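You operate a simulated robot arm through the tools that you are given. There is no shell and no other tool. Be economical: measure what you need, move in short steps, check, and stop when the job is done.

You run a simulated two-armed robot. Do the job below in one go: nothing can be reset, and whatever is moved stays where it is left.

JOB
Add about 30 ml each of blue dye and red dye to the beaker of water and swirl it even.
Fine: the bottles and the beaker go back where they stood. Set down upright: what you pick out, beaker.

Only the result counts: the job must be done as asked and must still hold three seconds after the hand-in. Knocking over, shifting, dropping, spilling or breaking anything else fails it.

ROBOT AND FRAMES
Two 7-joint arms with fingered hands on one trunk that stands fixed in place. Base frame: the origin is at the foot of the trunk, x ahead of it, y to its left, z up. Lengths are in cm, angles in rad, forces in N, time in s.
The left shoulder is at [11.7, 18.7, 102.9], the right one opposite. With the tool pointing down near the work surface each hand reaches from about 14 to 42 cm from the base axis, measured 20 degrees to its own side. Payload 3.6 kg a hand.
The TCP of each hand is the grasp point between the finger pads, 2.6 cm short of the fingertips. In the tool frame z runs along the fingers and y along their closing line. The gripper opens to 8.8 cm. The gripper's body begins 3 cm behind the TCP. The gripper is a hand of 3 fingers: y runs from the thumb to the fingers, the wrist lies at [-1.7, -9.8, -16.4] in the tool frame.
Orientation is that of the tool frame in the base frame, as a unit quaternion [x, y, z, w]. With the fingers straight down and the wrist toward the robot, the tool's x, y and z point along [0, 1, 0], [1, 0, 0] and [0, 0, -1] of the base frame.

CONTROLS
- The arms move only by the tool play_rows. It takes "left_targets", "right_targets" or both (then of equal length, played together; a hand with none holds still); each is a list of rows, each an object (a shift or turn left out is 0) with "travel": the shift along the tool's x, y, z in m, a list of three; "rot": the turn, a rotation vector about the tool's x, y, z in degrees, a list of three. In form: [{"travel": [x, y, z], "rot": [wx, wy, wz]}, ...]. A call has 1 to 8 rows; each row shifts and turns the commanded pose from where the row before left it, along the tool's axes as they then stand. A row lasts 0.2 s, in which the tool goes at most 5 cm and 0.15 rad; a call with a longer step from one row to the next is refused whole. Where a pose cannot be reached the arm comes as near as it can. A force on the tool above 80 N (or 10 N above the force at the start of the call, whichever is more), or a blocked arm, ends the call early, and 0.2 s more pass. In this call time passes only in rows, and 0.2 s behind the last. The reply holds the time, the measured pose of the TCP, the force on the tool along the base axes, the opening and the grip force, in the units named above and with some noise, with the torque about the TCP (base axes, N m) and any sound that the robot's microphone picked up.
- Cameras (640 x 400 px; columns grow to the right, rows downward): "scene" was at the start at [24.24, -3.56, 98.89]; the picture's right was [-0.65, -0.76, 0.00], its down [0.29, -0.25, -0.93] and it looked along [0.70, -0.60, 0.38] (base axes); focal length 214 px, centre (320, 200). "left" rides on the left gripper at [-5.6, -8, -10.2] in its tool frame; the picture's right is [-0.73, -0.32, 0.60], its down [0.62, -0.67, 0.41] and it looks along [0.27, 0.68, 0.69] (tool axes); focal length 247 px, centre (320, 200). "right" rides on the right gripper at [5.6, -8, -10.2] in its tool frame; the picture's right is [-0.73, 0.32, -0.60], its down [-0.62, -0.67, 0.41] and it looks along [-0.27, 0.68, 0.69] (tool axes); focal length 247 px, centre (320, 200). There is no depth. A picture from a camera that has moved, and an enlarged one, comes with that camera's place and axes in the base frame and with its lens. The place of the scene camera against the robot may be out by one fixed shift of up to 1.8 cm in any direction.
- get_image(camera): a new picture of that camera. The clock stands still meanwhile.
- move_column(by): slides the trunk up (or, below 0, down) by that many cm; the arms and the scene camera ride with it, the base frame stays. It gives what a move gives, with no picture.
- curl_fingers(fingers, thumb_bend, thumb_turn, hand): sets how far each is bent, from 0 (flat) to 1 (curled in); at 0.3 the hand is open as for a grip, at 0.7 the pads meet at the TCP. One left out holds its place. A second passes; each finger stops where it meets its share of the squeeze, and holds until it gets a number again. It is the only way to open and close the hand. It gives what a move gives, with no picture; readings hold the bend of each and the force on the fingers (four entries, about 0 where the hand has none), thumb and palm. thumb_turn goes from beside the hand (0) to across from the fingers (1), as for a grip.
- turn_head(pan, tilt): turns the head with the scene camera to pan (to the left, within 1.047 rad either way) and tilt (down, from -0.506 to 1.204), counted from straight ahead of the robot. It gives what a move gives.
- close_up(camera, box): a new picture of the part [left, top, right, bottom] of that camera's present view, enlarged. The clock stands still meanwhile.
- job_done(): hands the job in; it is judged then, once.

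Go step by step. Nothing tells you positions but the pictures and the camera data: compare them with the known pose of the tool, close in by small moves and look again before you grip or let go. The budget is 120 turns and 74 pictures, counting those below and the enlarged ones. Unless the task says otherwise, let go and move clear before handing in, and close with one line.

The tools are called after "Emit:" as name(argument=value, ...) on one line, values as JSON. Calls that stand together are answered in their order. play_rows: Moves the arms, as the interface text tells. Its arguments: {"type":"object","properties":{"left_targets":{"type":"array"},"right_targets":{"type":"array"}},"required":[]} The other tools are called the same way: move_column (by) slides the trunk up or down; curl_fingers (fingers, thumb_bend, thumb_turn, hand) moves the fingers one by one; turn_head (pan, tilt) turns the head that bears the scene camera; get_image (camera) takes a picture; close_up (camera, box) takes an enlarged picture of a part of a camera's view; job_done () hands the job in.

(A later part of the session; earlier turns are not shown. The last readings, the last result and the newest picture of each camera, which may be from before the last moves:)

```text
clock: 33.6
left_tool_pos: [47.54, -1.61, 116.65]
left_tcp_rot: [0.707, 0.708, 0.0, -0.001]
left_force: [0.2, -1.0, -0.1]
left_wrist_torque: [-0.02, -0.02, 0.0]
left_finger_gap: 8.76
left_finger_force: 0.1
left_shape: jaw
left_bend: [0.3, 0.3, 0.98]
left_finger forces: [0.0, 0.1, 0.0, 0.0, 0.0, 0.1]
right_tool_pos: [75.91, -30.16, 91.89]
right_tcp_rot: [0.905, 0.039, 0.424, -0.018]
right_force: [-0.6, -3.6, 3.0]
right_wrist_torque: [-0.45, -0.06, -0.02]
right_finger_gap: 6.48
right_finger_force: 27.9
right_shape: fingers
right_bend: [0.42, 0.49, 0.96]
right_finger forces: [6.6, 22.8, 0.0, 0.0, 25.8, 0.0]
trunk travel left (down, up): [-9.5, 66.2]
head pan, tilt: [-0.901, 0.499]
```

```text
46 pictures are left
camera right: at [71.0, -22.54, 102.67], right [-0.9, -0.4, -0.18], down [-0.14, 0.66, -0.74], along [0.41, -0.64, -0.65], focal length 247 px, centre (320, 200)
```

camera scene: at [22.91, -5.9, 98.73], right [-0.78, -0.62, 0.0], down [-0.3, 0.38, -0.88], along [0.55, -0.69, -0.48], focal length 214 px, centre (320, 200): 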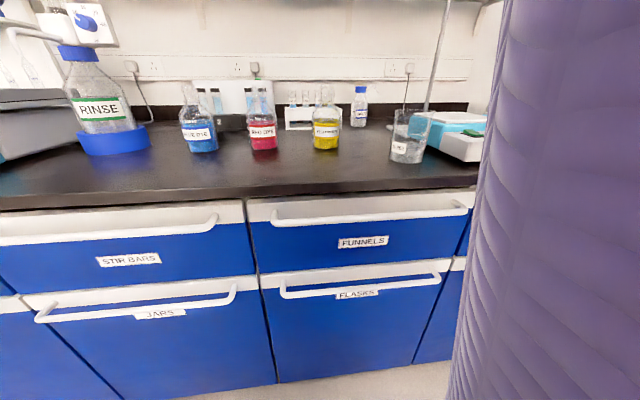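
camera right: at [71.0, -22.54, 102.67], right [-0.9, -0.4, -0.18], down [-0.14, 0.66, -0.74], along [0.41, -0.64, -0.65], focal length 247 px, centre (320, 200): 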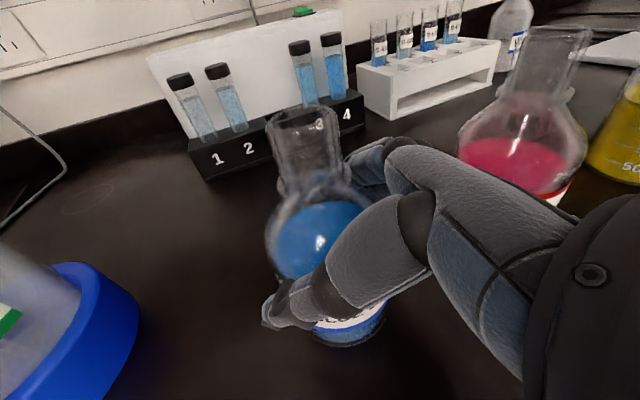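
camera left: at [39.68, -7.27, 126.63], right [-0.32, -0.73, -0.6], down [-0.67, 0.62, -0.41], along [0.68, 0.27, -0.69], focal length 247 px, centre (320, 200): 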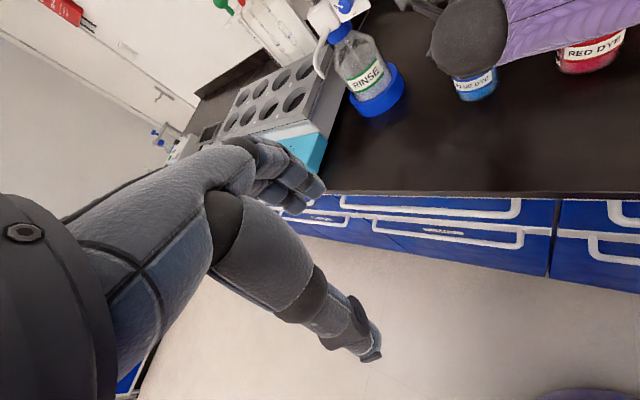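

Firm grip (28 N). I'll lift straight up a little and check.

Emit:
play_rows(right_targets=[{"travel": [0.0077, 0, -0.0064]}, {"travel": [0.0153, 0, -0.0129]}, {"travel": [0.023, 0, -0.0193]}, {"travel": [0.023, 0, -0.0193]}])

Emit:
get_image(camera="right")

```text
clock: 34.6
left_tool_pos: [47.64, -1.66, 116.31]
left_tcp_rot: [0.707, 0.707, 0.001, 0.0]
left_force: [0.5, -0.6, 1.0]
left_wrist_torque: [-0.02, -0.03, 0.0]
left_finger_gap: 8.76
left_finger_force: 0.0
left_shape: jaw
left_bend: [0.3, 0.3, 0.98]
left_finger forces: [0.0, 0.0, 0.0, 0.0, 0.0, 0.1]
right_tool_pos: [75.7, -29.98, 100.79]
right_tcp_rot: [0.905, 0.04, 0.423, -0.019]
right_force: [0.4, -0.1, -4.1]
right_wrist_torque: [0.0, 0.02, 0.01]
right_finger_gap: 6.43
right_finger_force: 27.6
right_shape: fingers
right_bend: [0.43, 0.49, 0.96]
right_finger forces: [7.7, 20.1, 0.0, 0.1, 27.5, 0.0]
trunk travel left (down, up): [-9.5, 66.2]
head pan, tilt: [-0.901, 0.499]
```

```text
45 pictures are left
camera right: at [70.85, -22.49, 111.61], right [-0.9, -0.4, -0.18], down [-0.14, 0.66, -0.74], along [0.41, -0.64, -0.65], focal length 247 px, centre (320, 200)
```

right: 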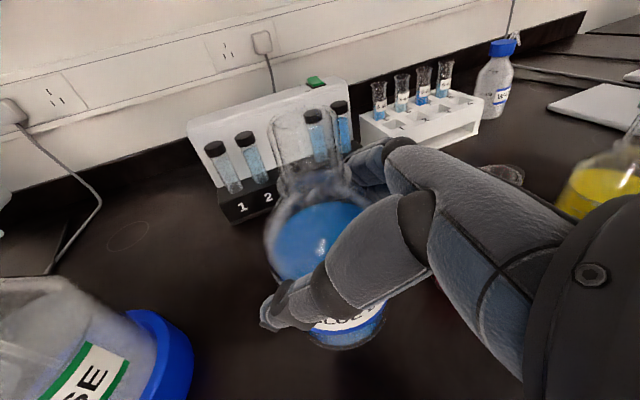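

Lifted cleanly, about 4.1 N of weight. I'll raise the trunk and retract toward the beaker.

Emit:
move_column(by=15)

Emit:
play_rows(right_targets=[{"travel": [-0.0193, 0, -0.023]}, {"travel": [-0.0193, 0, -0.023]}, {"travel": [-0.0193, 0, -0.023]}, {"travel": [-0.0193, 0, -0.023]}, {"travel": [-0.0193, 0, -0.023]}, {"travel": [-0.0193, 0, -0.023]}, {"travel": [-0.0193, 0, -0.023]}, {"travel": [-0.0193, 0, -0.023]}])

```text
clock: 36.3
left_tool_pos: [47.67, -1.65, 131.41]
left_tcp_rot: [0.707, 0.707, 0.0, -0.001]
left_force: [0.2, -0.5, -0.8]
left_wrist_torque: [0.0, -0.03, 0.01]
left_finger_gap: 8.76
left_finger_force: 0.1
left_shape: jaw
left_bend: [0.3, 0.3, 0.98]
left_finger forces: [0.0, 0.0, 0.1, 0.0, 0.0, 0.0]
right_tool_pos: [69.6, -30.04, 124.14]
right_tcp_rot: [0.875, 0.042, 0.483, -0.017]
right_force: [0.3, 0.9, -4.8]
right_wrist_torque: [-0.01, 0.04, 0.01]
right_finger_gap: 6.44
right_finger_force: 27.5
right_shape: fingers
right_bend: [0.43, 0.49, 0.96]
right_finger forces: [7.4, 19.9, 0.1, 0.0, 27.3, 0.0]
trunk travel left (down, up): [-24.5, 51.2]
head pan, tilt: [-0.901, 0.499]
```

```text
clock: 38.1
left_tool_pos: [47.48, -1.58, 131.49]
left_tcp_rot: [0.707, 0.707, 0.001, -0.001]
left_force: [0.1, -0.9, 0.2]
left_wrist_torque: [0.02, 0.0, -0.01]
left_finger_gap: 8.75
left_finger_force: 0.1
left_shape: jaw
left_bend: [0.3, 0.3, 0.98]
left_finger forces: [0.0, 0.0, 0.0, 0.1, 0.1, 0.1]
right_tool_pos: [45.72, -32.22, 120.87]
right_tcp_rot: [0.874, 0.042, 0.484, -0.017]
right_force: [0.3, -0.1, -4.1]
right_wrist_torque: [0.01, 0.02, 0.01]
right_finger_gap: 6.4
right_finger_force: 26.8
right_shape: fingers
right_bend: [0.43, 0.49, 0.96]
right_finger forces: [7.4, 19.8, 0.1, 0.0, 27.0, 0.0]
trunk travel left (down, up): [-24.5, 51.2]
head pan, tilt: [-0.901, 0.499]
```

The trunk move changed the hand pitch by about 8°, so I'll correct it and yaw toward the pouring direction.

Emit:
play_rows(right_targets=[{"rot": [0, -8, 0]}, {"rot": [5.75, 0, -4.82]}, {"rot": [5.75, 0, -4.82]}, {"rot": [5.75, 0, -4.82]}, {"rot": [5.75, 0, -4.82]}])

Emit:
get_image(camera="scene")

```text
clock: 39.3
left_tool_pos: [47.58, -1.66, 131.44]
left_tcp_rot: [0.707, 0.707, 0.001, -0.001]
left_force: [0.0, 0.9, 0.2]
left_wrist_torque: [-0.01, 0.0, 0.03]
left_finger_gap: 8.74
left_finger_force: 0.0
left_shape: jaw
left_bend: [0.3, 0.3, 0.98]
left_finger forces: [0.1, 0.0, 0.0, 0.0, 0.0, 0.0]
right_tool_pos: [45.82, -32.36, 121.01]
right_tcp_rot: [0.865, 0.277, 0.4, -0.123]
right_force: [-0.2, -0.3, -5.0]
right_wrist_torque: [-0.04, 0.03, 0.03]
right_finger_gap: 6.42
right_finger_force: 27.4
right_shape: fingers
right_bend: [0.43, 0.49, 0.96]
right_finger forces: [7.8, 19.7, 0.0, 0.1, 27.2, 0.0]
trunk travel left (down, up): [-24.5, 51.2]
head pan, tilt: [-0.901, 0.499]
```

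```text
44 pictures are left
camera scene: at [22.93, -5.94, 98.72], right [-0.78, -0.62, 0.0], down [-0.3, 0.38, -0.88], along [0.55, -0.69, -0.48], focal length 214 px, centre (320, 200)
```

scene: 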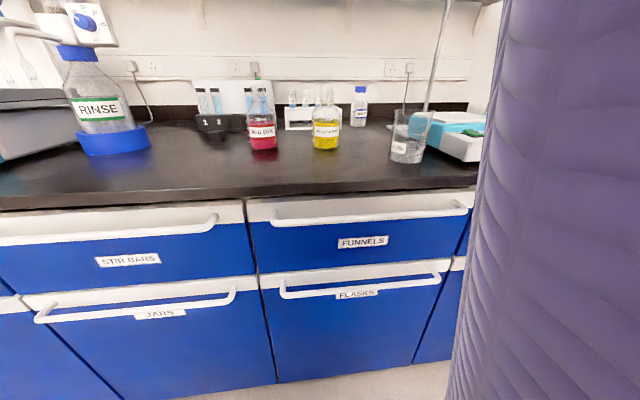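

Blue's pose is upright again. I'll move beside and above the beaker (estimated at (35.5,-52)).

Emit:
play_rows(right_targets=[{"travel": [-0.0224, 0.012, -0.0266]}, {"travel": [-0.0224, 0.012, -0.0266]}, {"travel": [-0.0224, 0.012, -0.0266]}, {"travel": [-0.0224, 0.012, -0.0266]}, {"travel": [-0.0224, 0.012, -0.0266]}, {"travel": [-0.0224, 0.012, -0.0266]}, {"travel": [-0.0224, 0.012, -0.0266]}, {"travel": [-0.0224, 0.012, -0.0266]}])

Emit:
get_image(camera="right")

Emit:
get_image(camera="scene")

```text
clock: 41.1
left_tool_pos: [47.56, -1.75, 131.57]
left_tcp_rot: [0.707, 0.707, 0.0, 0.0]
left_force: [-0.3, -0.1, 0.4]
left_wrist_torque: [-0.01, -0.03, -0.02]
left_finger_gap: 8.78
left_finger_force: 0.2
left_shape: jaw
left_bend: [0.3, 0.3, 0.98]
left_finger forces: [0.0, 0.1, 0.0, 0.0, 0.0, 0.1]
right_tool_pos: [28.72, -56.21, 121.2]
right_tcp_rot: [0.865, 0.276, 0.4, -0.123]
right_force: [-0.9, 0.4, -4.2]
right_wrist_torque: [0.0, -0.02, -0.01]
right_finger_gap: 6.42
right_finger_force: 27.4
right_shape: fingers
right_bend: [0.44, 0.49, 0.96]
right_finger forces: [8.1, 19.5, 0.0, 0.0, 27.3, 0.1]
trunk travel left (down, up): [-24.5, 51.2]
head pan, tilt: [-0.901, 0.499]
```

```text
43 pictures are left
camera right: at [20.71, -52.08, 132.05], right [-0.58, -0.8, -0.17], down [-0.46, 0.49, -0.75], along [0.68, -0.35, -0.64], focal length 247 px, centre (320, 200)
```

right: 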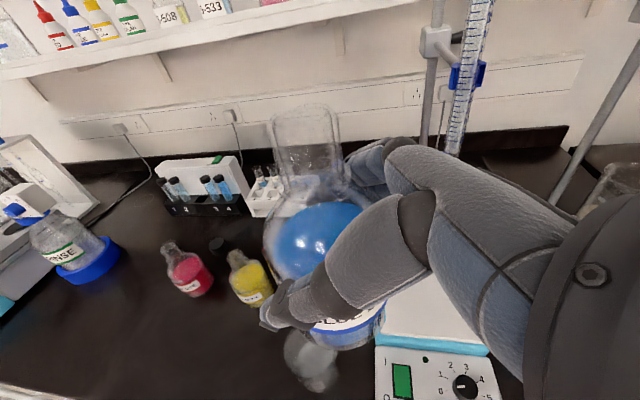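

```text
42 pictures are left
camera scene: at [22.89, -5.95, 98.74], right [-0.78, -0.62, 0.0], down [-0.3, 0.38, -0.88], along [0.55, -0.69, -0.48], focal length 214 px, centre (320, 200)
```

scene: 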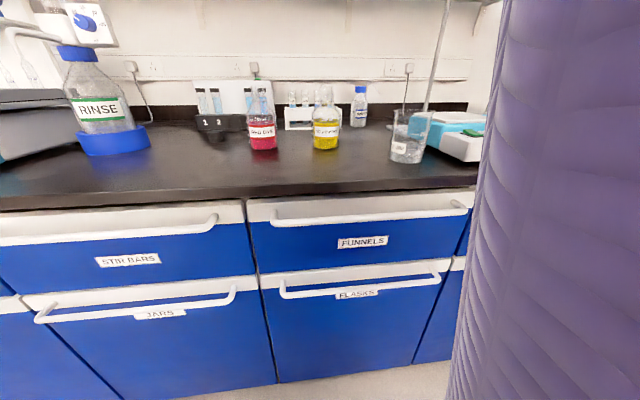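

The beaker is at about (35.8,-52.3), and the hand is about right of it along the pour line. I'll pre-tilt 40° (no spill expected), then go down.

Emit:
play_rows(right_targets=[{"travel": [0, 0.009, 0], "rot": [0, -6, 0]}, {"rot": [0, -7, 0]}, {"rot": [0, -7, 0]}, {"rot": [0, -7, 0]}, {"rot": [0, -7, 0]}, {"rot": [0, -6, 0]}])

Emit:
play_rows(right_targets=[{"travel": [-0.006, 0, 0.032]}, {"travel": [-0.006, 0, 0.032]}, {"travel": [-0.006, 0, 0.032]}, {"travel": [-0.006, 0, 0.032]}])

Emit:
get_image(camera="right")

Emit:
get_image(camera="scene")

```text
clock: 42.5
left_tool_pos: [47.48, -1.58, 131.4]
left_tcp_rot: [0.707, 0.707, 0.0, 0.0]
left_force: [0.4, -1.1, -0.3]
left_wrist_torque: [0.02, 0.03, -0.01]
left_finger_gap: 8.79
left_finger_force: 0.2
left_shape: jaw
left_bend: [0.3, 0.3, 0.98]
left_finger forces: [0.1, 0.0, 0.1, 0.0, 0.0, 0.1]
right_tool_pos: [29.42, -58.17, 117.93]
right_tcp_rot: [0.949, 0.303, 0.082, -0.021]
right_force: [-0.4, -0.3, -5.2]
right_wrist_torque: [0.04, -0.03, 0.02]
right_finger_gap: 6.39
right_finger_force: 27.2
right_shape: fingers
right_bend: [0.44, 0.49, 0.95]
right_finger forces: [8.8, 18.6, 0.0, 0.0, 27.1, 0.0]
right hand out of reach, approached as far as the arm can: row 5, 6
trunk travel left (down, up): [-24.5, 51.2]
head pan, tilt: [-0.901, 0.499]
```

```text
clock: 43.5
left_tool_pos: [47.67, -1.61, 131.55]
left_tcp_rot: [0.707, 0.707, 0.0, 0.0]
left_force: [-0.7, 0.7, 0.6]
left_wrist_torque: [0.01, 0.01, 0.01]
left_finger_gap: 8.77
left_finger_force: 0.0
left_shape: jaw
left_bend: [0.3, 0.3, 0.98]
left_finger forces: [0.0, 0.0, 0.0, 0.0, 0.0, 0.0]
right_tool_pos: [29.46, -58.42, 104.8]
right_tcp_rot: [0.95, 0.302, 0.082, -0.022]
right_force: [0.6, 1.1, -4.3]
right_wrist_torque: [0.04, -0.02, 0.02]
right_finger_gap: 6.41
right_finger_force: 27.4
right_shape: fingers
right_bend: [0.44, 0.49, 0.95]
right_finger forces: [8.9, 18.5, 0.0, 0.1, 26.9, 0.0]
trunk travel left (down, up): [-24.5, 51.2]
head pan, tilt: [-0.901, 0.499]
```

```text
41 pictures are left
camera right: at [27.97, -49.67, 115.85], right [-0.49, -0.73, 0.47], down [-0.83, 0.22, -0.51], along [0.27, -0.64, -0.72], focal length 247 px, centre (320, 200)
```

right: 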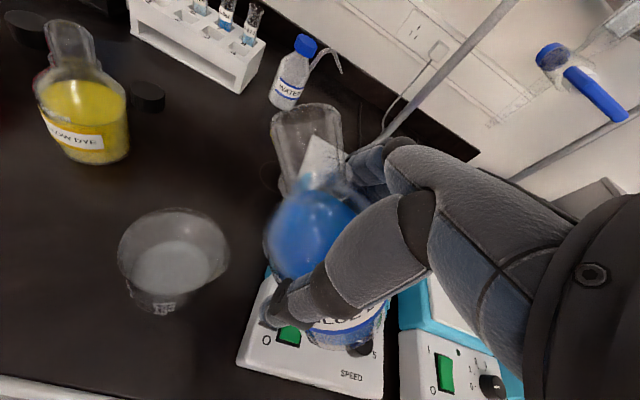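

```text
40 pictures are left
camera scene: at [22.93, -5.95, 98.72], right [-0.78, -0.62, 0.0], down [-0.3, 0.38, -0.88], along [0.55, -0.69, -0.48], focal length 214 px, centre (320, 200)
```

scene: 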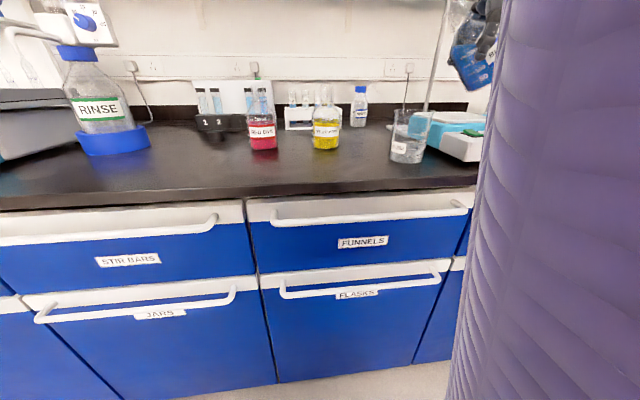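

The lip line needs a small lateral correction of about 1.5 cm. I'll take a baseline close-up of the beaker, then shift and tilt more.

Emit:
close_up(camera="scene", box=[376, 100, 440, 170])

Emit:
play_rows(right_targets=[{"travel": [0, -0.015, 0]}, {"rot": [0, -6, 0]}, {"rot": [0, -6, 0]}, {"rot": [0, -6, 0]}])

Emit:
get_image(camera="right")

```text
5.71 times, centred on (408, 135) of scene
camera zoom: at [22.93, -5.95, 98.72], right [-0.78, -0.62, 0.0], down [-0.3, 0.38, -0.88], along [0.55, -0.69, -0.48], focal length 1226 px, centre (-183, 571)
```

zoom: 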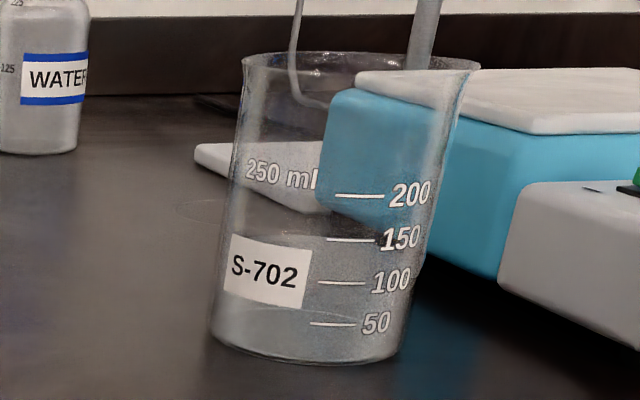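

```text
clock: 44.5
left_tool_pos: [47.59, -1.62, 131.51]
left_tcp_rot: [0.707, 0.707, 0.001, -0.001]
left_force: [0.3, 0.9, 0.3]
left_wrist_torque: [0.0, 0.01, 0.01]
left_finger_gap: 8.75
left_finger_force: 0.0
left_shape: jaw
left_bend: [0.3, 0.3, 0.98]
left_finger forces: [0.0, 0.1, 0.0, 0.0, 0.0, 0.0]
right_tool_pos: [28.59, -57.08, 105.07]
right_tcp_rot: [0.951, 0.301, -0.07, 0.026]
right_force: [0.2, -0.4, -6.2]
right_wrist_torque: [0.06, -0.02, -0.01]
right_finger_gap: 6.37
right_finger_force: 27.3
right_shape: fingers
right_bend: [0.44, 0.49, 0.95]
right_finger forces: [9.3, 18.1, 0.0, 0.0, 26.8, 0.1]
trunk travel left (down, up): [-24.5, 51.2]
head pan, tilt: [-0.901, 0.499]
```

```text
38 pictures are left
camera right: at [29.64, -46.48, 114.24], right [-0.34, -0.62, 0.7], down [-0.94, 0.15, -0.32], along [0.09, -0.77, -0.63], focal length 247 px, centre (320, 200)
```

right: 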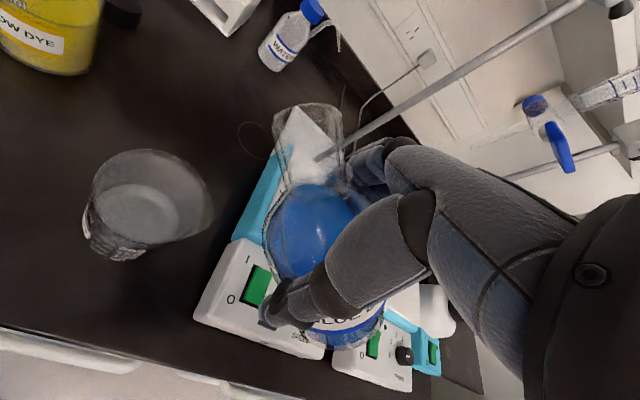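

The baseline water level is right at the 150 mark, and the alignment is good. I'll tilt to about 70° and look.

Emit:
play_rows(right_targets=[{"rot": [0, -6, 0]}, {"rot": [0, -6, 0]}])

Emit:
get_image(camera="right")

```text
clock: 45.1
left_tool_pos: [47.61, -1.68, 131.42]
left_tcp_rot: [0.708, 0.707, 0.001, 0.0]
left_force: [1.1, 0.1, -0.3]
left_wrist_torque: [-0.01, 0.01, 0.02]
left_finger_gap: 8.78
left_finger_force: 0.1
left_shape: jaw
left_bend: [0.3, 0.3, 0.98]
left_finger forces: [0.0, 0.0, 0.0, 0.0, 0.0, 0.0]
right_tool_pos: [28.5, -57.76, 104.35]
right_tcp_rot: [0.938, 0.299, -0.167, 0.058]
right_force: [0.0, -0.6, -4.6]
right_wrist_torque: [0.04, -0.03, 0.01]
right_finger_gap: 6.38
right_finger_force: 27.5
right_shape: fingers
right_bend: [0.44, 0.49, 0.95]
right_finger forces: [9.6, 17.6, 0.0, 0.0, 26.6, 0.1]
right hand out of reach, approached as far as the arm can: row 2
trunk travel left (down, up): [-24.5, 51.2]
head pan, tilt: [-0.901, 0.499]
```

```text
37 pictures are left
camera right: at [30.98, -46.14, 111.88], right [-0.21, -0.53, 0.82], down [-0.98, 0.12, -0.17], along [0.0, -0.84, -0.55], focal length 247 px, centre (320, 200)
```

right: 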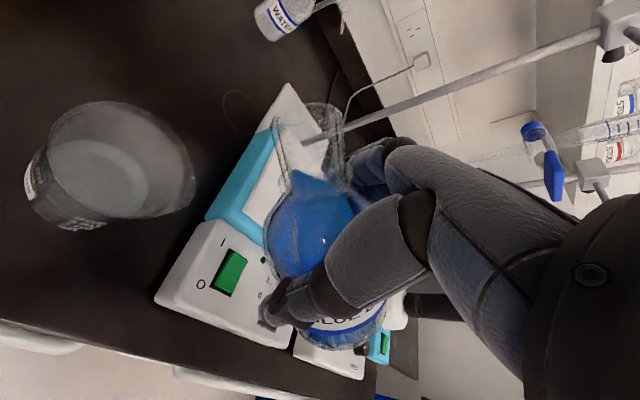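

This is near the arm's limit at this low height. I'll tilt back slightly, raise the hand relative to the shoulder, and lower the trunk instead.

Emit:
play_rows(right_targets=[{"rot": [0, 7, 0]}, {"rot": [0, 7, 0]}, {"travel": [0, -0.006, -0.035]}, {"travel": [0, 0, -0.035]}, {"travel": [0, 0, -0.035]}])

Emit:
move_column(by=-11)

```text
clock: 46.3
left_tool_pos: [47.6, -1.56, 131.53]
left_tcp_rot: [0.707, 0.707, 0.001, -0.002]
left_force: [-0.3, 0.2, 0.4]
left_wrist_torque: [-0.02, -0.01, 0.03]
left_finger_gap: 8.8
left_finger_force: 0.1
left_shape: jaw
left_bend: [0.3, 0.3, 0.98]
left_finger forces: [0.1, 0.0, 0.0, 0.1, 0.0, 0.1]
right_tool_pos: [28.83, -58.4, 111.51]
right_tcp_rot: [0.952, 0.303, -0.05, 0.02]
right_force: [-0.8, -0.1, -4.8]
right_wrist_torque: [0.03, -0.04, 0.02]
right_finger_gap: 6.36
right_finger_force: 27.1
right_shape: fingers
right_bend: [0.44, 0.49, 0.95]
right_finger forces: [9.6, 17.6, 0.0, 0.0, 26.7, 0.1]
right hand out of reach, approached as far as the arm can: row 4, 5
trunk travel left (down, up): [-24.5, 51.2]
head pan, tilt: [-0.901, 0.499]
```

```text
clock: 47.8
left_tool_pos: [47.48, -1.54, 120.57]
left_tcp_rot: [0.707, 0.707, 0.001, 0.0]
left_force: [0.7, 1.0, -0.7]
left_wrist_torque: [0.02, -0.03, -0.01]
left_finger_gap: 8.78
left_finger_force: 0.0
left_shape: jaw
left_bend: [0.3, 0.3, 0.98]
left_finger forces: [0.0, 0.0, 0.1, 0.0, 0.0, 0.0]
right_tool_pos: [28.87, -58.27, 100.77]
right_tcp_rot: [0.952, 0.302, -0.052, 0.021]
right_force: [-0.3, -0.1, -4.5]
right_wrist_torque: [-0.01, -0.04, 0.01]
right_finger_gap: 6.38
right_finger_force: 26.9
right_shape: fingers
right_bend: [0.44, 0.49, 0.95]
right_finger forces: [9.6, 17.5, 0.0, 0.1, 26.7, 0.1]
trunk travel left (down, up): [-13.5, 62.2]
head pan, tilt: [-0.901, 0.499]
```

Being higher relative to the shoulder is the limiting direction, so I need the opposite: trunk up and hand lower. I'll raise the trunk and then lower the hand.

Emit:
move_column(by=28)

Emit:
play_rows(right_targets=[{"travel": [0, 0, 0.035]}, {"travel": [0, 0, 0.035]}, {"travel": [0, 0, 0.035]}, {"travel": [0, 0, 0.035]}, {"travel": [0, 0, 0.035]}])

Emit:
get_image(camera="right")

Emit:
get_image(camera="scene")

```text
clock: 50.6
left_tool_pos: [47.61, -1.69, 148.55]
left_tcp_rot: [0.707, 0.707, 0.0, -0.001]
left_force: [-0.3, 0.2, 0.3]
left_wrist_torque: [-0.01, -0.02, -0.01]
left_finger_gap: 8.78
left_finger_force: 0.1
left_shape: jaw
left_bend: [0.3, 0.3, 0.98]
left_finger forces: [0.1, 0.1, 0.1, 0.0, 0.0, 0.0]
right_tool_pos: [24.19, -58.4, 130.93]
right_tcp_rot: [0.953, 0.301, 0.005, 0.039]
right_force: [-0.1, 0.2, -5.1]
right_wrist_torque: [0.05, -0.04, 0.0]
right_finger_gap: 6.4
right_finger_force: 26.7
right_shape: fingers
right_bend: [0.44, 0.49, 0.95]
right_finger forces: [9.6, 17.4, 0.1, 0.0, 26.9, 0.1]
trunk travel left (down, up): [-41.5, 34.2]
head pan, tilt: [-0.901, 0.499]
```

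```text
clock: 51.8
left_tool_pos: [47.54, -1.69, 148.58]
left_tcp_rot: [0.707, 0.707, 0.0, -0.001]
left_force: [-0.4, 0.0, -0.3]
left_wrist_torque: [-0.03, 0.03, 0.01]
left_finger_gap: 8.78
left_finger_force: 0.1
left_shape: jaw
left_bend: [0.3, 0.3, 0.98]
left_finger forces: [0.1, 0.0, 0.1, 0.0, 0.0, 0.0]
right_tool_pos: [24.92, -59.66, 113.58]
right_tcp_rot: [0.953, 0.302, 0.005, 0.04]
right_force: [0.1, 0.8, -5.4]
right_wrist_torque: [0.05, -0.03, 0.0]
right_finger_gap: 6.35
right_finger_force: 26.8
right_shape: fingers
right_bend: [0.44, 0.49, 0.95]
right_finger forces: [9.9, 17.3, 0.1, 0.0, 26.7, 0.0]
trunk travel left (down, up): [-41.5, 34.2]
head pan, tilt: [-0.901, 0.499]
```

```text
36 pictures are left
camera right: at [24.56, -49.27, 123.05], right [-0.44, -0.64, 0.63], down [-0.88, 0.15, -0.45], along [0.19, -0.75, -0.63], focal length 247 px, centre (320, 200)
```

right: 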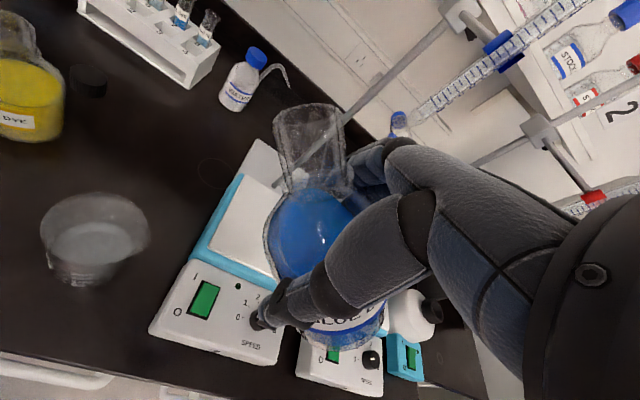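

```text
35 pictures are left
camera scene: at [20.45, -5.96, 117.06], right [-0.78, -0.62, 0.0], down [-0.3, 0.38, -0.88], along [0.55, -0.69, -0.48], focal length 214 px, centre (320, 200)
```

scene: 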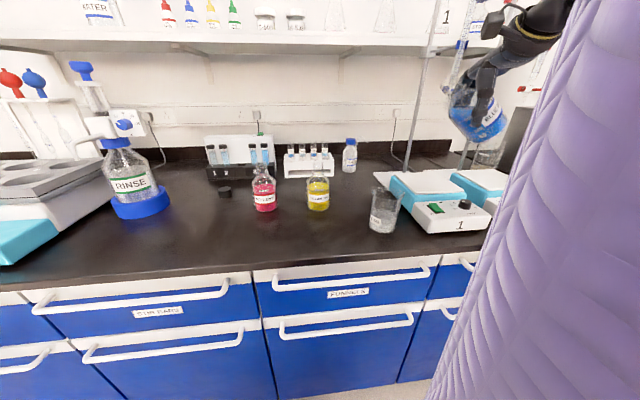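

This view is good, and the arm has more freedom here. I'll fix the small roll, move to the pour position and tilt to about 65°.

Emit:
play_rows(right_targets=[{"travel": [0.0163, -0.001, 0.02], "rot": [4.5, 0, 0]}, {"travel": [0.0163, -0.001, 0.032]}, {"travel": [0.0163, -0.001, 0.042]}, {"rot": [0, -7, 0]}, {"rot": [0, -7, 0]}])

Emit:
get_image(camera="scene")

```text
clock: 53.0
left_tool_pos: [47.63, -1.67, 148.38]
left_tcp_rot: [0.707, 0.707, 0.001, -0.002]
left_force: [0.2, -0.6, 0.0]
left_wrist_torque: [0.01, -0.01, -0.01]
left_finger_gap: 8.76
left_finger_force: 0.0
left_shape: jaw
left_bend: [0.3, 0.3, 0.98]
left_finger forces: [0.0, 0.0, 0.0, 0.0, 0.0, 0.0]
right_tool_pos: [28.75, -56.95, 104.19]
right_tcp_rot: [0.946, 0.298, -0.124, 0.038]
right_force: [-0.3, -0.5, -4.9]
right_wrist_torque: [0.05, -0.03, -0.02]
right_finger_gap: 6.34
right_finger_force: 26.8
right_shape: fingers
right_bend: [0.44, 0.49, 0.95]
right_finger forces: [10.0, 17.0, 0.0, 0.1, 26.3, 0.0]
trunk travel left (down, up): [-41.5, 34.2]
head pan, tilt: [-0.901, 0.499]
```

```text
34 pictures are left
camera scene: at [20.48, -5.94, 117.06], right [-0.78, -0.62, 0.0], down [-0.3, 0.38, -0.88], along [0.55, -0.69, -0.48], focal length 214 px, centre (320, 200)
```

scene: 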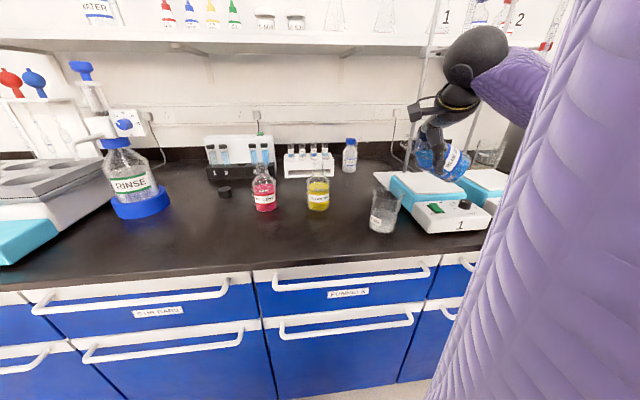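

The position is right, with the lip headed for the beaker centre and tilt at 65°. I'll go to 72° and check.

Emit:
play_rows(right_targets=[{"rot": [0, -7, 0]}])

Emit:
close_up(camera="scene", box=[340, 110, 500, 240])

```text
clock: 53.4
left_tool_pos: [47.73, -1.6, 148.35]
left_tcp_rot: [0.707, 0.707, 0.001, 0.0]
left_force: [-0.6, -0.2, 0.3]
left_wrist_torque: [0.04, 0.02, -0.01]
left_finger_gap: 8.78
left_finger_force: 0.0
left_shape: jaw
left_bend: [0.3, 0.3, 0.98]
left_finger forces: [0.0, 0.0, 0.0, 0.0, 0.0, 0.0]
right_tool_pos: [28.72, -56.91, 104.24]
right_tcp_rot: [0.937, 0.295, -0.181, 0.056]
right_force: [0.0, -0.1, -5.1]
right_wrist_torque: [0.04, -0.03, -0.02]
right_finger_gap: 6.38
right_finger_force: 26.4
right_shape: fingers
right_bend: [0.44, 0.49, 0.95]
right_finger forces: [10.1, 16.8, 0.1, 0.0, 26.4, 0.1]
trunk travel left (down, up): [-41.5, 34.2]
head pan, tilt: [-0.901, 0.499]
```

```text
3.08 times, centred on (420, 175) of scene
camera zoom: at [20.51, -5.93, 117.05], right [-0.78, -0.62, 0.0], down [-0.3, 0.38, -0.88], along [0.54, -0.69, -0.48], focal length 660 px, centre (12, 277)
```

zoom: 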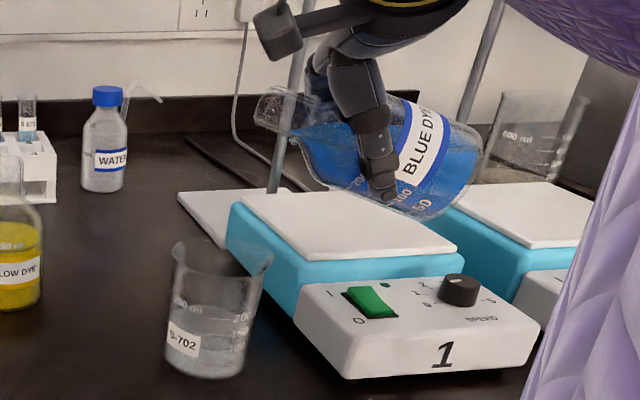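

The lip is over the beaker and dye has reached the neck. I'll tilt in small steps now.

Emit:
play_rows(right_targets=[{"rot": [0, -4, 0]}])

Emit:
close_up(camera="scene", box=[360, 120, 460, 240])

```text
clock: 53.8
left_tool_pos: [47.57, -1.75, 148.53]
left_tcp_rot: [0.707, 0.707, 0.0, -0.001]
left_force: [-0.3, -0.2, 0.7]
left_wrist_torque: [-0.03, 0.03, -0.01]
left_finger_gap: 8.77
left_finger_force: 0.1
left_shape: jaw
left_bend: [0.3, 0.3, 0.98]
left_finger forces: [0.0, 0.0, 0.1, 0.0, 0.1, 0.0]
right_tool_pos: [28.78, -56.88, 104.18]
right_tcp_rot: [0.93, 0.293, -0.214, 0.067]
right_force: [0.9, -0.8, -4.3]
right_wrist_torque: [0.06, -0.02, 0.03]
right_finger_gap: 6.34
right_finger_force: 26.5
right_shape: fingers
right_bend: [0.44, 0.49, 0.95]
right_finger forces: [10.1, 16.6, 0.0, 0.0, 26.2, 0.0]
trunk travel left (down, up): [-41.5, 34.2]
head pan, tilt: [-0.901, 0.499]
```

```text
3.33 times, centred on (410, 180) of scene
camera zoom: at [20.5, -5.93, 117.05], right [-0.78, -0.62, 0.0], down [-0.3, 0.38, -0.88], along [0.55, -0.69, -0.48], focal length 715 px, centre (20, 267)
```

zoom: 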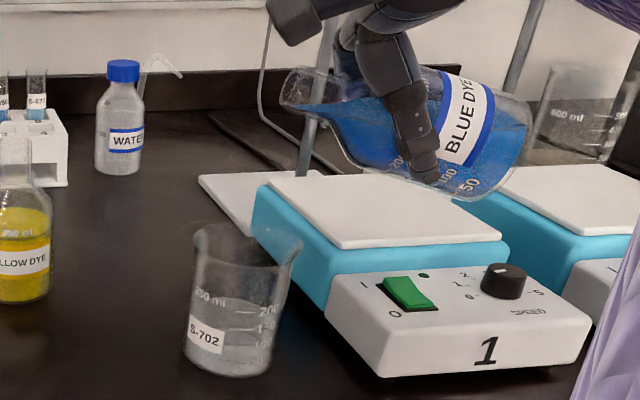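

The dye has just reached the lip. Next small step.

Emit:
play_rows(right_targets=[{"rot": [0, -3, 0]}])

Emit:
close_up(camera="scene", box=[360, 120, 460, 240])

```text
clock: 54.2
left_tool_pos: [47.61, -1.6, 148.52]
left_tcp_rot: [0.708, 0.707, 0.001, 0.0]
left_force: [0.4, 0.5, -0.6]
left_wrist_torque: [-0.01, -0.01, 0.01]
left_finger_gap: 8.77
left_finger_force: 0.0
left_shape: jaw
left_bend: [0.3, 0.3, 0.98]
left_finger forces: [0.0, 0.0, 0.1, 0.0, 0.1, 0.1]
right_tool_pos: [28.64, -56.98, 104.15]
right_tcp_rot: [0.924, 0.291, -0.238, 0.075]
right_force: [-0.2, 0.7, -5.1]
right_wrist_torque: [0.03, -0.03, 0.0]
right_finger_gap: 6.34
right_finger_force: 26.4
right_shape: fingers
right_bend: [0.44, 0.49, 0.95]
right_finger forces: [10.2, 16.5, 0.0, 0.1, 26.2, 0.0]
trunk travel left (down, up): [-41.5, 34.2]
head pan, tilt: [-0.901, 0.499]
```

```text
3.33 times, centred on (410, 180) of scene
camera zoom: at [20.47, -5.94, 117.06], right [-0.78, -0.62, 0.0], down [-0.3, 0.38, -0.88], along [0.55, -0.69, -0.48], focal length 715 px, centre (20, 267)
```

zoom: 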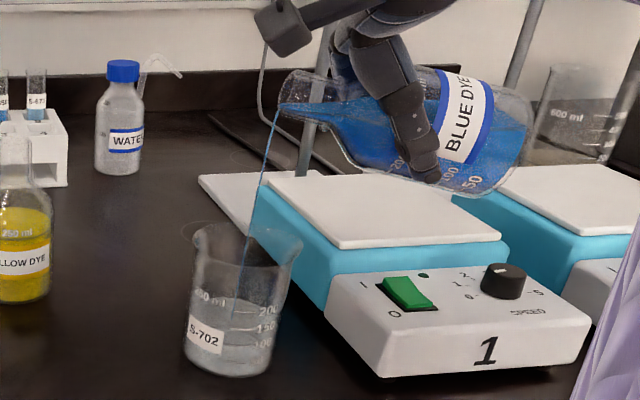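

The stream falls right into the beaker. I'll hold briefly and check the level.

Emit:
play_rows(right_targets=[{"travel": [0, 0, 0]}, {"travel": [0, 0, 0]}, {"travel": [0, 0, 0]}])

Emit:
close_up(camera="scene", box=[360, 140, 450, 240])

```text
clock: 55.0
left_tool_pos: [47.62, -1.68, 148.51]
left_tcp_rot: [0.707, 0.707, 0.001, 0.0]
left_force: [-1.2, -1.0, 0.0]
left_wrist_torque: [0.02, 0.01, -0.02]
left_finger_gap: 8.77
left_finger_force: 0.0
left_shape: jaw
left_bend: [0.3, 0.3, 0.98]
left_finger forces: [0.1, 0.0, 0.0, 0.0, 0.0, 0.0]
right_tool_pos: [28.83, -56.97, 104.2]
right_tcp_rot: [0.924, 0.292, -0.237, 0.074]
right_force: [-0.4, 0.3, -4.7]
right_wrist_torque: [0.04, -0.06, 0.02]
right_finger_gap: 6.38
right_finger_force: 26.3
right_shape: fingers
right_bend: [0.44, 0.49, 0.95]
right_finger forces: [10.3, 16.5, 0.0, 0.1, 26.1, 0.1]
trunk travel left (down, up): [-41.5, 34.2]
head pan, tilt: [-0.901, 0.499]
```

```text
4.00 times, centred on (405, 190) of scene
camera zoom: at [20.45, -5.94, 117.06], right [-0.78, -0.62, 0.0], down [-0.3, 0.38, -0.88], along [0.55, -0.69, -0.48], focal length 858 px, centre (-20, 240)
```

zoom: 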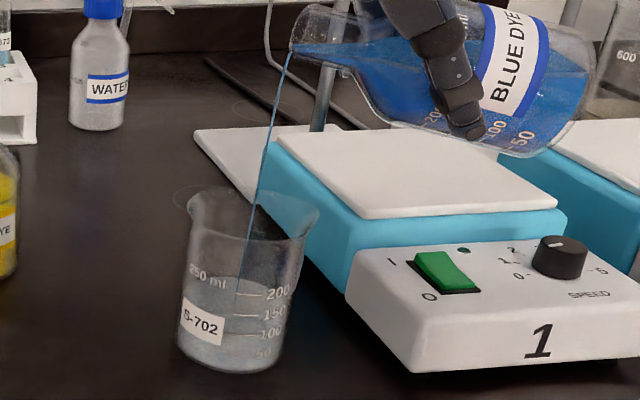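

Emit:
play_rows(right_targets=[{"travel": [0, 0, 0]}, {"travel": [0, 0, 0]}, {"travel": [0, 0, 0]}, {"travel": [0, 0, 0]}, {"travel": [0, 0, 0]}])

Emit:
close_up(camera="scene", box=[362, 180, 412, 240])

```text
clock: 56.2
left_tool_pos: [47.61, -1.68, 148.48]
left_tcp_rot: [0.707, 0.707, 0.001, -0.001]
left_force: [-0.8, 0.7, 0.8]
left_wrist_torque: [0.03, 0.01, 0.0]
left_finger_gap: 8.77
left_finger_force: 0.1
left_shape: jaw
left_bend: [0.3, 0.3, 0.98]
left_finger forces: [0.1, 0.1, 0.0, 0.0, 0.0, 0.0]
right_tool_pos: [28.62, -56.86, 104.14]
right_tcp_rot: [0.924, 0.291, -0.238, 0.074]
right_force: [-0.3, -0.5, -4.8]
right_wrist_torque: [0.06, -0.04, 0.01]
right_finger_gap: 6.38
right_finger_force: 26.1
right_shape: fingers
right_bend: [0.44, 0.49, 0.95]
right_finger forces: [10.3, 16.5, 0.1, 0.0, 26.1, 0.0]
trunk travel left (down, up): [-41.5, 34.2]
head pan, tilt: [-0.901, 0.499]
```

```text
6.67 times, centred on (387, 210) of scene
camera zoom: at [20.45, -5.94, 117.06], right [-0.78, -0.62, 0.0], down [-0.3, 0.38, -0.88], along [0.55, -0.69, -0.48], focal length 1430 px, centre (-127, 133)
```

zoom: 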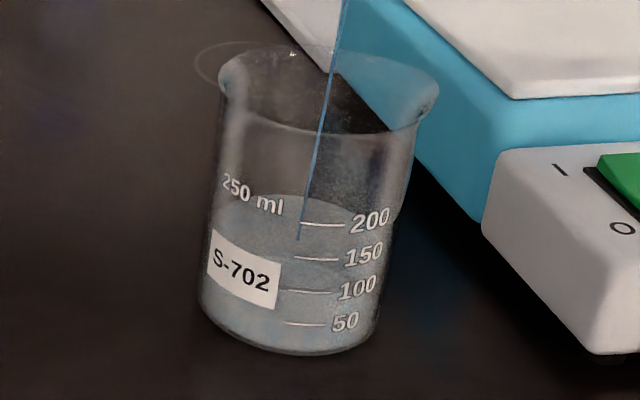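

The flow is a thin trickle and the level has hardly changed (back edge of the surface at row 195 in this zoom; +30 ml should be around row 175). I'll tilt slightly more.

Emit:
play_rows(right_targets=[{"rot": [0, -3, 0]}, {"travel": [0, 0, 0]}, {"travel": [0, 0, 0]}, {"travel": [0, 0, 0]}])

Emit:
close_up(camera="scene", box=[362, 180, 412, 240])

```text
clock: 57.2
left_tool_pos: [47.51, -1.54, 148.39]
left_tcp_rot: [0.707, 0.707, 0.001, -0.001]
left_force: [-0.3, 0.1, 0.6]
left_wrist_torque: [-0.02, 0.01, 0.0]
left_finger_gap: 8.77
left_finger_force: 0.0
left_shape: jaw
left_bend: [0.3, 0.3, 0.98]
left_finger forces: [0.0, 0.0, 0.0, 0.1, 0.1, 0.1]
right_tool_pos: [28.69, -56.95, 104.15]
right_tcp_rot: [0.917, 0.289, -0.262, 0.082]
right_force: [0.0, -0.2, -4.5]
right_wrist_torque: [0.08, -0.04, 0.01]
right_finger_gap: 6.36
right_finger_force: 26.3
right_shape: fingers
right_bend: [0.44, 0.49, 0.95]
right_finger forces: [10.1, 16.4, 0.1, 0.0, 26.2, 0.0]
trunk travel left (down, up): [-41.5, 34.2]
head pan, tilt: [-0.901, 0.499]
```

```text
6.67 times, centred on (387, 210) of scene
camera zoom: at [20.44, -5.94, 117.06], right [-0.78, -0.62, 0.0], down [-0.3, 0.38, -0.88], along [0.55, -0.69, -0.48], focal length 1430 px, centre (-127, 133)
```

zoom: 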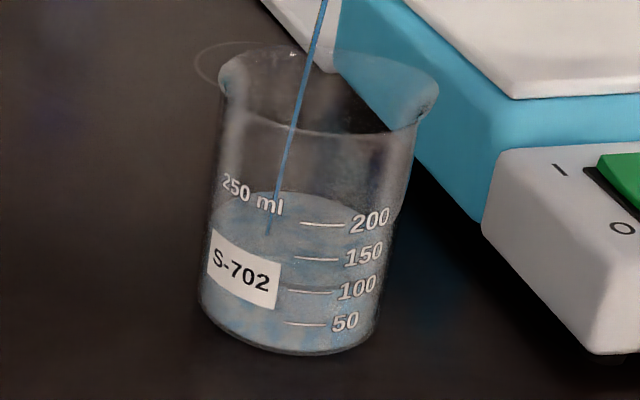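

Emit:
play_rows(right_targets=[{"travel": [0, 0, 0]}, {"travel": [0, 0, 0]}, {"travel": [0, 0, 0]}, {"travel": [0, 0, 0]}])

Emit:
close_up(camera="scene", box=[362, 180, 412, 240])

```text
clock: 58.2
left_tool_pos: [47.63, -1.72, 148.47]
left_tcp_rot: [0.707, 0.707, 0.0, 0.001]
left_force: [0.1, 0.6, -0.2]
left_wrist_torque: [-0.03, 0.0, 0.01]
left_finger_gap: 8.74
left_finger_force: 0.0
left_shape: jaw
left_bend: [0.3, 0.3, 0.98]
left_finger forces: [0.0, 0.1, 0.1, 0.1, 0.0, 0.1]
right_tool_pos: [28.67, -56.87, 104.19]
right_tcp_rot: [0.917, 0.29, -0.262, 0.082]
right_force: [0.5, 0.3, -4.3]
right_wrist_torque: [0.06, -0.05, 0.0]
right_finger_gap: 6.35
right_finger_force: 26.1
right_shape: fingers
right_bend: [0.44, 0.49, 0.95]
right_finger forces: [10.1, 16.4, 0.0, 0.0, 26.1, 0.1]
trunk travel left (down, up): [-41.5, 34.2]
head pan, tilt: [-0.901, 0.499]
```

```text
6.67 times, centred on (387, 210) of scene
camera zoom: at [20.45, -5.94, 117.06], right [-0.78, -0.62, 0.0], down [-0.3, 0.38, -0.88], along [0.55, -0.69, -0.48], focal length 1430 px, centre (-127, 133)
```

zoom: 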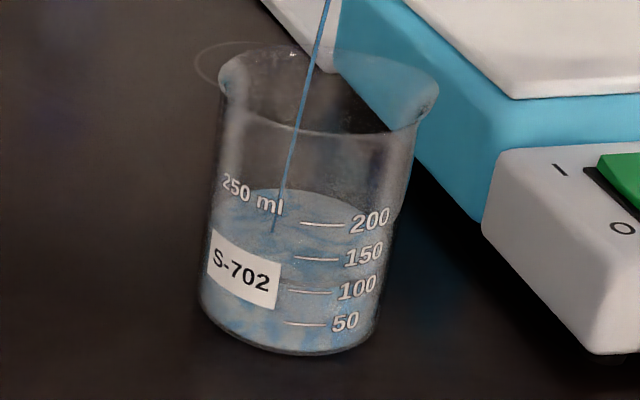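

About half so far, at roughly 5 ml/s and slowing. I'll tilt 2° more and hold about 1.4 s.

Emit:
play_rows(right_targets=[{"rot": [0, -2, 0]}, {"travel": [0, 0, 0]}, {"travel": [0, 0, 0]}, {"travel": [0, 0, 0]}, {"travel": [0, 0, 0]}, {"travel": [0, 0, 0]}])

Emit:
close_up(camera="scene", box=[362, 180, 412, 240])

```text
clock: 59.6
left_tool_pos: [47.63, -1.56, 148.41]
left_tcp_rot: [0.707, 0.707, 0.001, -0.001]
left_force: [0.0, -0.9, 0.4]
left_wrist_torque: [0.02, -0.02, 0.0]
left_finger_gap: 8.78
left_finger_force: 0.0
left_shape: jaw
left_bend: [0.3, 0.3, 0.98]
left_finger forces: [0.1, 0.0, 0.0, 0.0, 0.0, 0.1]
right_tool_pos: [28.68, -56.89, 104.19]
right_tcp_rot: [0.912, 0.287, -0.278, 0.086]
right_force: [0.5, 0.2, -4.9]
right_wrist_torque: [0.03, -0.07, 0.0]
right_finger_gap: 6.37
right_finger_force: 26.7
right_shape: fingers
right_bend: [0.44, 0.49, 0.95]
right_finger forces: [10.2, 16.2, 0.0, 0.0, 26.1, 0.0]
trunk travel left (down, up): [-41.5, 34.2]
head pan, tilt: [-0.901, 0.499]
```

```text
6.67 times, centred on (387, 210) of scene
camera zoom: at [20.44, -5.94, 117.06], right [-0.78, -0.62, 0.0], down [-0.3, 0.38, -0.88], along [0.55, -0.69, -0.48], focal length 1430 px, centre (-127, 133)
```

zoom: 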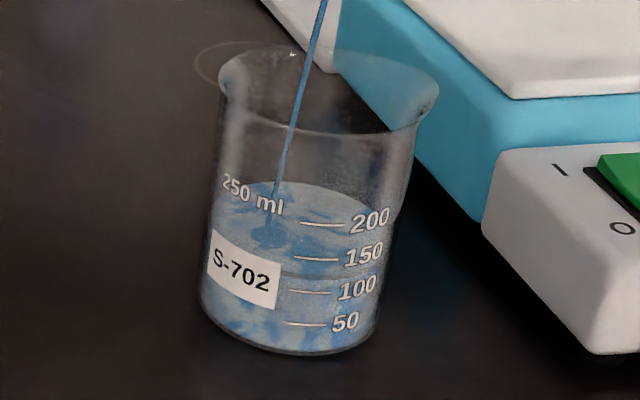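

About 22 ml now. I'll hold about 0.8 s more, then tilt back up in the same call.

Emit:
play_rows(right_targets=[{"travel": [0, 0, 0]}, {"travel": [0, 0, 0]}, {"travel": [0, 0, 0]}, {"travel": [0, 0, 0]}, {"rot": [0, 8, 0]}, {"rot": [0, 8, 0]}, {"rot": [0, 8, 0]}, {"rot": [0, 8, 0]}])

Emit:
close_up(camera="scene", box=[362, 180, 412, 240])

```text
clock: 61.4
left_tool_pos: [47.53, -1.66, 148.46]
left_tcp_rot: [0.706, 0.708, 0.001, -0.001]
left_force: [0.3, 0.6, 1.1]
left_wrist_torque: [0.03, 0.03, 0.0]
left_finger_gap: 8.77
left_finger_force: 0.1
left_shape: jaw
left_bend: [0.3, 0.3, 0.98]
left_finger forces: [0.1, 0.0, 0.1, 0.0, 0.1, 0.1]
right_tool_pos: [28.62, -56.88, 104.13]
right_tcp_rot: [0.954, 0.3, -0.016, 0.003]
right_force: [0.1, -0.8, -4.4]
right_wrist_torque: [0.02, -0.01, -0.01]
right_finger_gap: 6.36
right_finger_force: 26.7
right_shape: fingers
right_bend: [0.44, 0.49, 0.95]
right_finger forces: [10.2, 16.5, 0.0, 0.0, 26.1, 0.0]
trunk travel left (down, up): [-41.5, 34.2]
head pan, tilt: [-0.901, 0.499]
```

```text
6.67 times, centred on (387, 210) of scene
camera zoom: at [20.43, -5.93, 117.07], right [-0.78, -0.62, 0.0], down [-0.3, 0.38, -0.88], along [0.55, -0.69, -0.48], focal length 1430 px, centre (-127, 133)
```

zoom: 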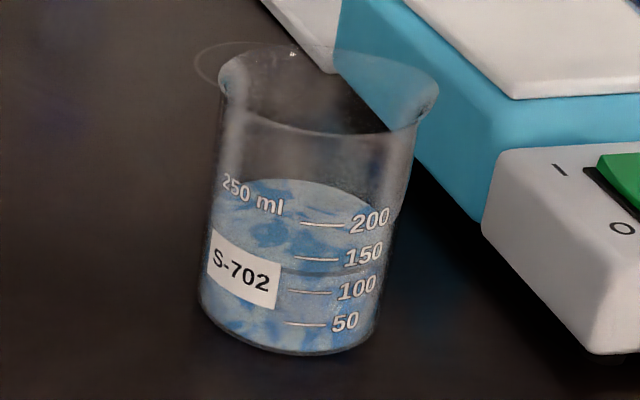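

Blue added: about 28–30 ml judged by the level rise. Now I'll return the blue bottle: raise, bring upright, and move back.

Emit:
play_rows(right_targets=[{"travel": [0, 0, -0.035], "rot": [0, 5, 0]}, {"travel": [0, 0, -0.035], "rot": [0, 5, 0]}, {"travel": [0.003, 0, -0.035], "rot": [0, 7, 0]}, {"travel": [0.008, 0, -0.035], "rot": [0, 7, 0]}, {"travel": [0.012, 0, -0.03], "rot": [0, 8, 0]}, {"travel": [0.015, 0, -0.03], "rot": [0, 8, 0]}, {"travel": [0.02, 0, -0.02], "rot": [0, 8, 0]}, {"rot": [0, 6, 0]}])

```text
clock: 63.2
left_tool_pos: [47.56, -1.78, 148.49]
left_tcp_rot: [0.707, 0.707, 0.001, -0.001]
left_force: [-0.1, 0.4, 0.0]
left_wrist_torque: [-0.01, 0.0, -0.04]
left_finger_gap: 8.76
left_finger_force: 0.1
left_shape: jaw
left_bend: [0.3, 0.3, 0.98]
left_finger forces: [0.0, 0.0, 0.0, 0.1, 0.1, 0.0]
right_tool_pos: [28.22, -56.99, 127.69]
right_tcp_rot: [0.856, 0.27, 0.42, -0.133]
right_force: [0.4, 0.0, -4.0]
right_wrist_torque: [-0.01, 0.03, 0.02]
right_finger_gap: 6.35
right_finger_force: 26.4
right_shape: fingers
right_bend: [0.44, 0.49, 0.95]
right_finger forces: [9.1, 17.4, 0.0, 0.0, 26.3, 0.1]
trunk travel left (down, up): [-41.5, 34.2]
head pan, tilt: [-0.901, 0.499]
```

Emit:
play_rows(right_targets=[{"travel": [0.0261, -0.0128, 0.0256]}, {"travel": [0.0261, -0.0128, 0.0256]}, {"travel": [0.0261, -0.0128, 0.0256]}, {"travel": [0.0261, -0.0128, 0.0256]}, {"travel": [0.0261, -0.0128, 0.0256]}, {"travel": [0.0261, -0.0128, 0.0256]}, {"travel": [0.0261, -0.0128, 0.0256]}, {"travel": [0.0261, -0.0128, 0.0256]}])

Emit:
play_rows(right_targets=[{"rot": [-6, 0, 4.7]}, {"rot": [-6, 0, 4.7]}, {"rot": [-6, 0, 4.7]}, {"rot": [-6, 0, 4.7]}, {"rot": [0, -2.3, 0]}])

Emit:
move_column(by=-16)

```text
clock: 65.0
left_tool_pos: [47.71, -1.6, 148.59]
left_tcp_rot: [0.707, 0.707, -0.001, 0.0]
left_force: [0.0, 0.5, -0.4]
left_wrist_torque: [-0.01, -0.01, 0.0]
left_finger_gap: 8.77
left_finger_force: 0.0
left_shape: jaw
left_bend: [0.3, 0.3, 0.98]
left_finger forces: [0.0, 0.1, 0.0, 0.1, 0.0, 0.0]
right_tool_pos: [46.53, -31.73, 131.42]
right_tcp_rot: [0.857, 0.269, 0.418, -0.133]
right_force: [-0.4, 0.1, -4.2]
right_wrist_torque: [-0.04, 0.03, -0.01]
right_finger_gap: 6.35
right_finger_force: 26.6
right_shape: fingers
right_bend: [0.44, 0.49, 0.96]
right_finger forces: [8.9, 17.5, 0.1, 0.0, 26.0, 0.0]
trunk travel left (down, up): [-41.5, 34.2]
head pan, tilt: [-0.901, 0.499]
```

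```text
clock: 66.2
left_tool_pos: [47.58, -1.62, 148.58]
left_tcp_rot: [0.707, 0.707, 0.001, 0.0]
left_force: [0.7, -0.4, -1.0]
left_wrist_torque: [0.0, -0.02, -0.02]
left_finger_gap: 8.77
left_finger_force: 0.1
left_shape: jaw
left_bend: [0.3, 0.3, 0.98]
left_finger forces: [0.0, 0.0, 0.1, 0.0, 0.1, 0.1]
right_tool_pos: [46.27, -32.15, 131.5]
right_tcp_rot: [0.907, 0.034, 0.42, -0.017]
right_force: [-0.2, -1.0, -4.2]
right_wrist_torque: [-0.01, 0.0, -0.02]
right_finger_gap: 6.37
right_finger_force: 26.5
right_shape: fingers
right_bend: [0.44, 0.49, 0.96]
right_finger forces: [9.0, 17.5, 0.0, 0.0, 26.0, 0.0]
trunk travel left (down, up): [-41.5, 34.2]
head pan, tilt: [-0.901, 0.499]
```

```text
clock: 68.0
left_tool_pos: [47.51, -1.54, 132.62]
left_tcp_rot: [0.708, 0.707, 0.0, -0.001]
left_force: [-0.8, -0.2, 0.3]
left_wrist_torque: [0.0, -0.01, -0.03]
left_finger_gap: 8.76
left_finger_force: 0.0
left_shape: jaw
left_bend: [0.3, 0.3, 0.98]
left_finger forces: [0.1, 0.0, 0.0, 0.0, 0.1, 0.0]
right_tool_pos: [46.15, -31.99, 115.65]
right_tcp_rot: [0.906, 0.035, 0.421, -0.019]
right_force: [0.1, 0.5, -3.6]
right_wrist_torque: [0.0, -0.01, -0.03]
right_finger_gap: 6.34
right_finger_force: 26.6
right_shape: fingers
right_bend: [0.44, 0.49, 0.96]
right_finger forces: [8.8, 17.5, 0.0, 0.0, 26.0, 0.0]
trunk travel left (down, up): [-25.5, 50.2]
head pan, tilt: [-0.901, 0.499]
```

Emit:
move_column(by=-8)

Emit:
play_rows(right_targets=[{"travel": [0.0244, -0.0005, 0.025]}, {"travel": [0.0244, -0.0005, 0.025]}, {"travel": [0.0244, -0.0005, 0.025]}, {"travel": [0.0244, -0.0005, 0.025]}, {"travel": [0.0244, -0.0005, 0.025]}, {"travel": [0.0244, -0.0005, 0.025]}, {"travel": [0.0244, -0.0005, 0.025]}])

```text
clock: 69.2
left_tool_pos: [47.35, -1.67, 124.62]
left_tcp_rot: [0.707, 0.707, 0.001, 0.0]
left_force: [-0.7, 0.0, 0.6]
left_wrist_torque: [-0.02, 0.04, -0.02]
left_finger_gap: 8.75
left_finger_force: 0.1
left_shape: jaw
left_bend: [0.3, 0.3, 0.98]
left_finger forces: [0.0, 0.1, 0.0, 0.0, 0.0, 0.0]
right_tool_pos: [46.2, -32.13, 107.64]
right_tcp_rot: [0.906, 0.036, 0.421, -0.018]
right_force: [-1.4, -0.4, -3.9]
right_wrist_torque: [0.04, -0.03, -0.01]
right_finger_gap: 6.38
right_finger_force: 25.9
right_shape: fingers
right_bend: [0.44, 0.49, 0.96]
right_finger forces: [8.8, 17.5, 0.1, 0.1, 25.9, 0.0]
trunk travel left (down, up): [-17.5, 58.2]
head pan, tilt: [-0.901, 0.499]
```

```text
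clock: 70.8
left_tool_pos: [47.65, -1.51, 124.43]
left_tcp_rot: [0.707, 0.707, 0.0, -0.001]
left_force: [-0.6, 0.9, -0.8]
left_wrist_torque: [-0.01, -0.02, 0.01]
left_finger_gap: 8.79
left_finger_force: 0.1
left_shape: jaw
left_bend: [0.3, 0.3, 0.98]
left_finger forces: [0.1, 0.1, 0.0, 0.1, 0.1, 0.0]
right_tool_pos: [70.84, -29.87, 109.03]
right_tcp_rot: [0.907, 0.035, 0.419, -0.017]
right_force: [0.3, 0.8, -4.3]
right_wrist_torque: [-0.04, 0.02, -0.01]
right_finger_gap: 6.36
right_finger_force: 26.3
right_shape: fingers
right_bend: [0.44, 0.49, 0.96]
right_finger forces: [9.1, 17.3, 0.0, 0.1, 26.1, 0.0]
trunk travel left (down, up): [-17.5, 58.2]
head pan, tilt: [-0.901, 0.499]
```

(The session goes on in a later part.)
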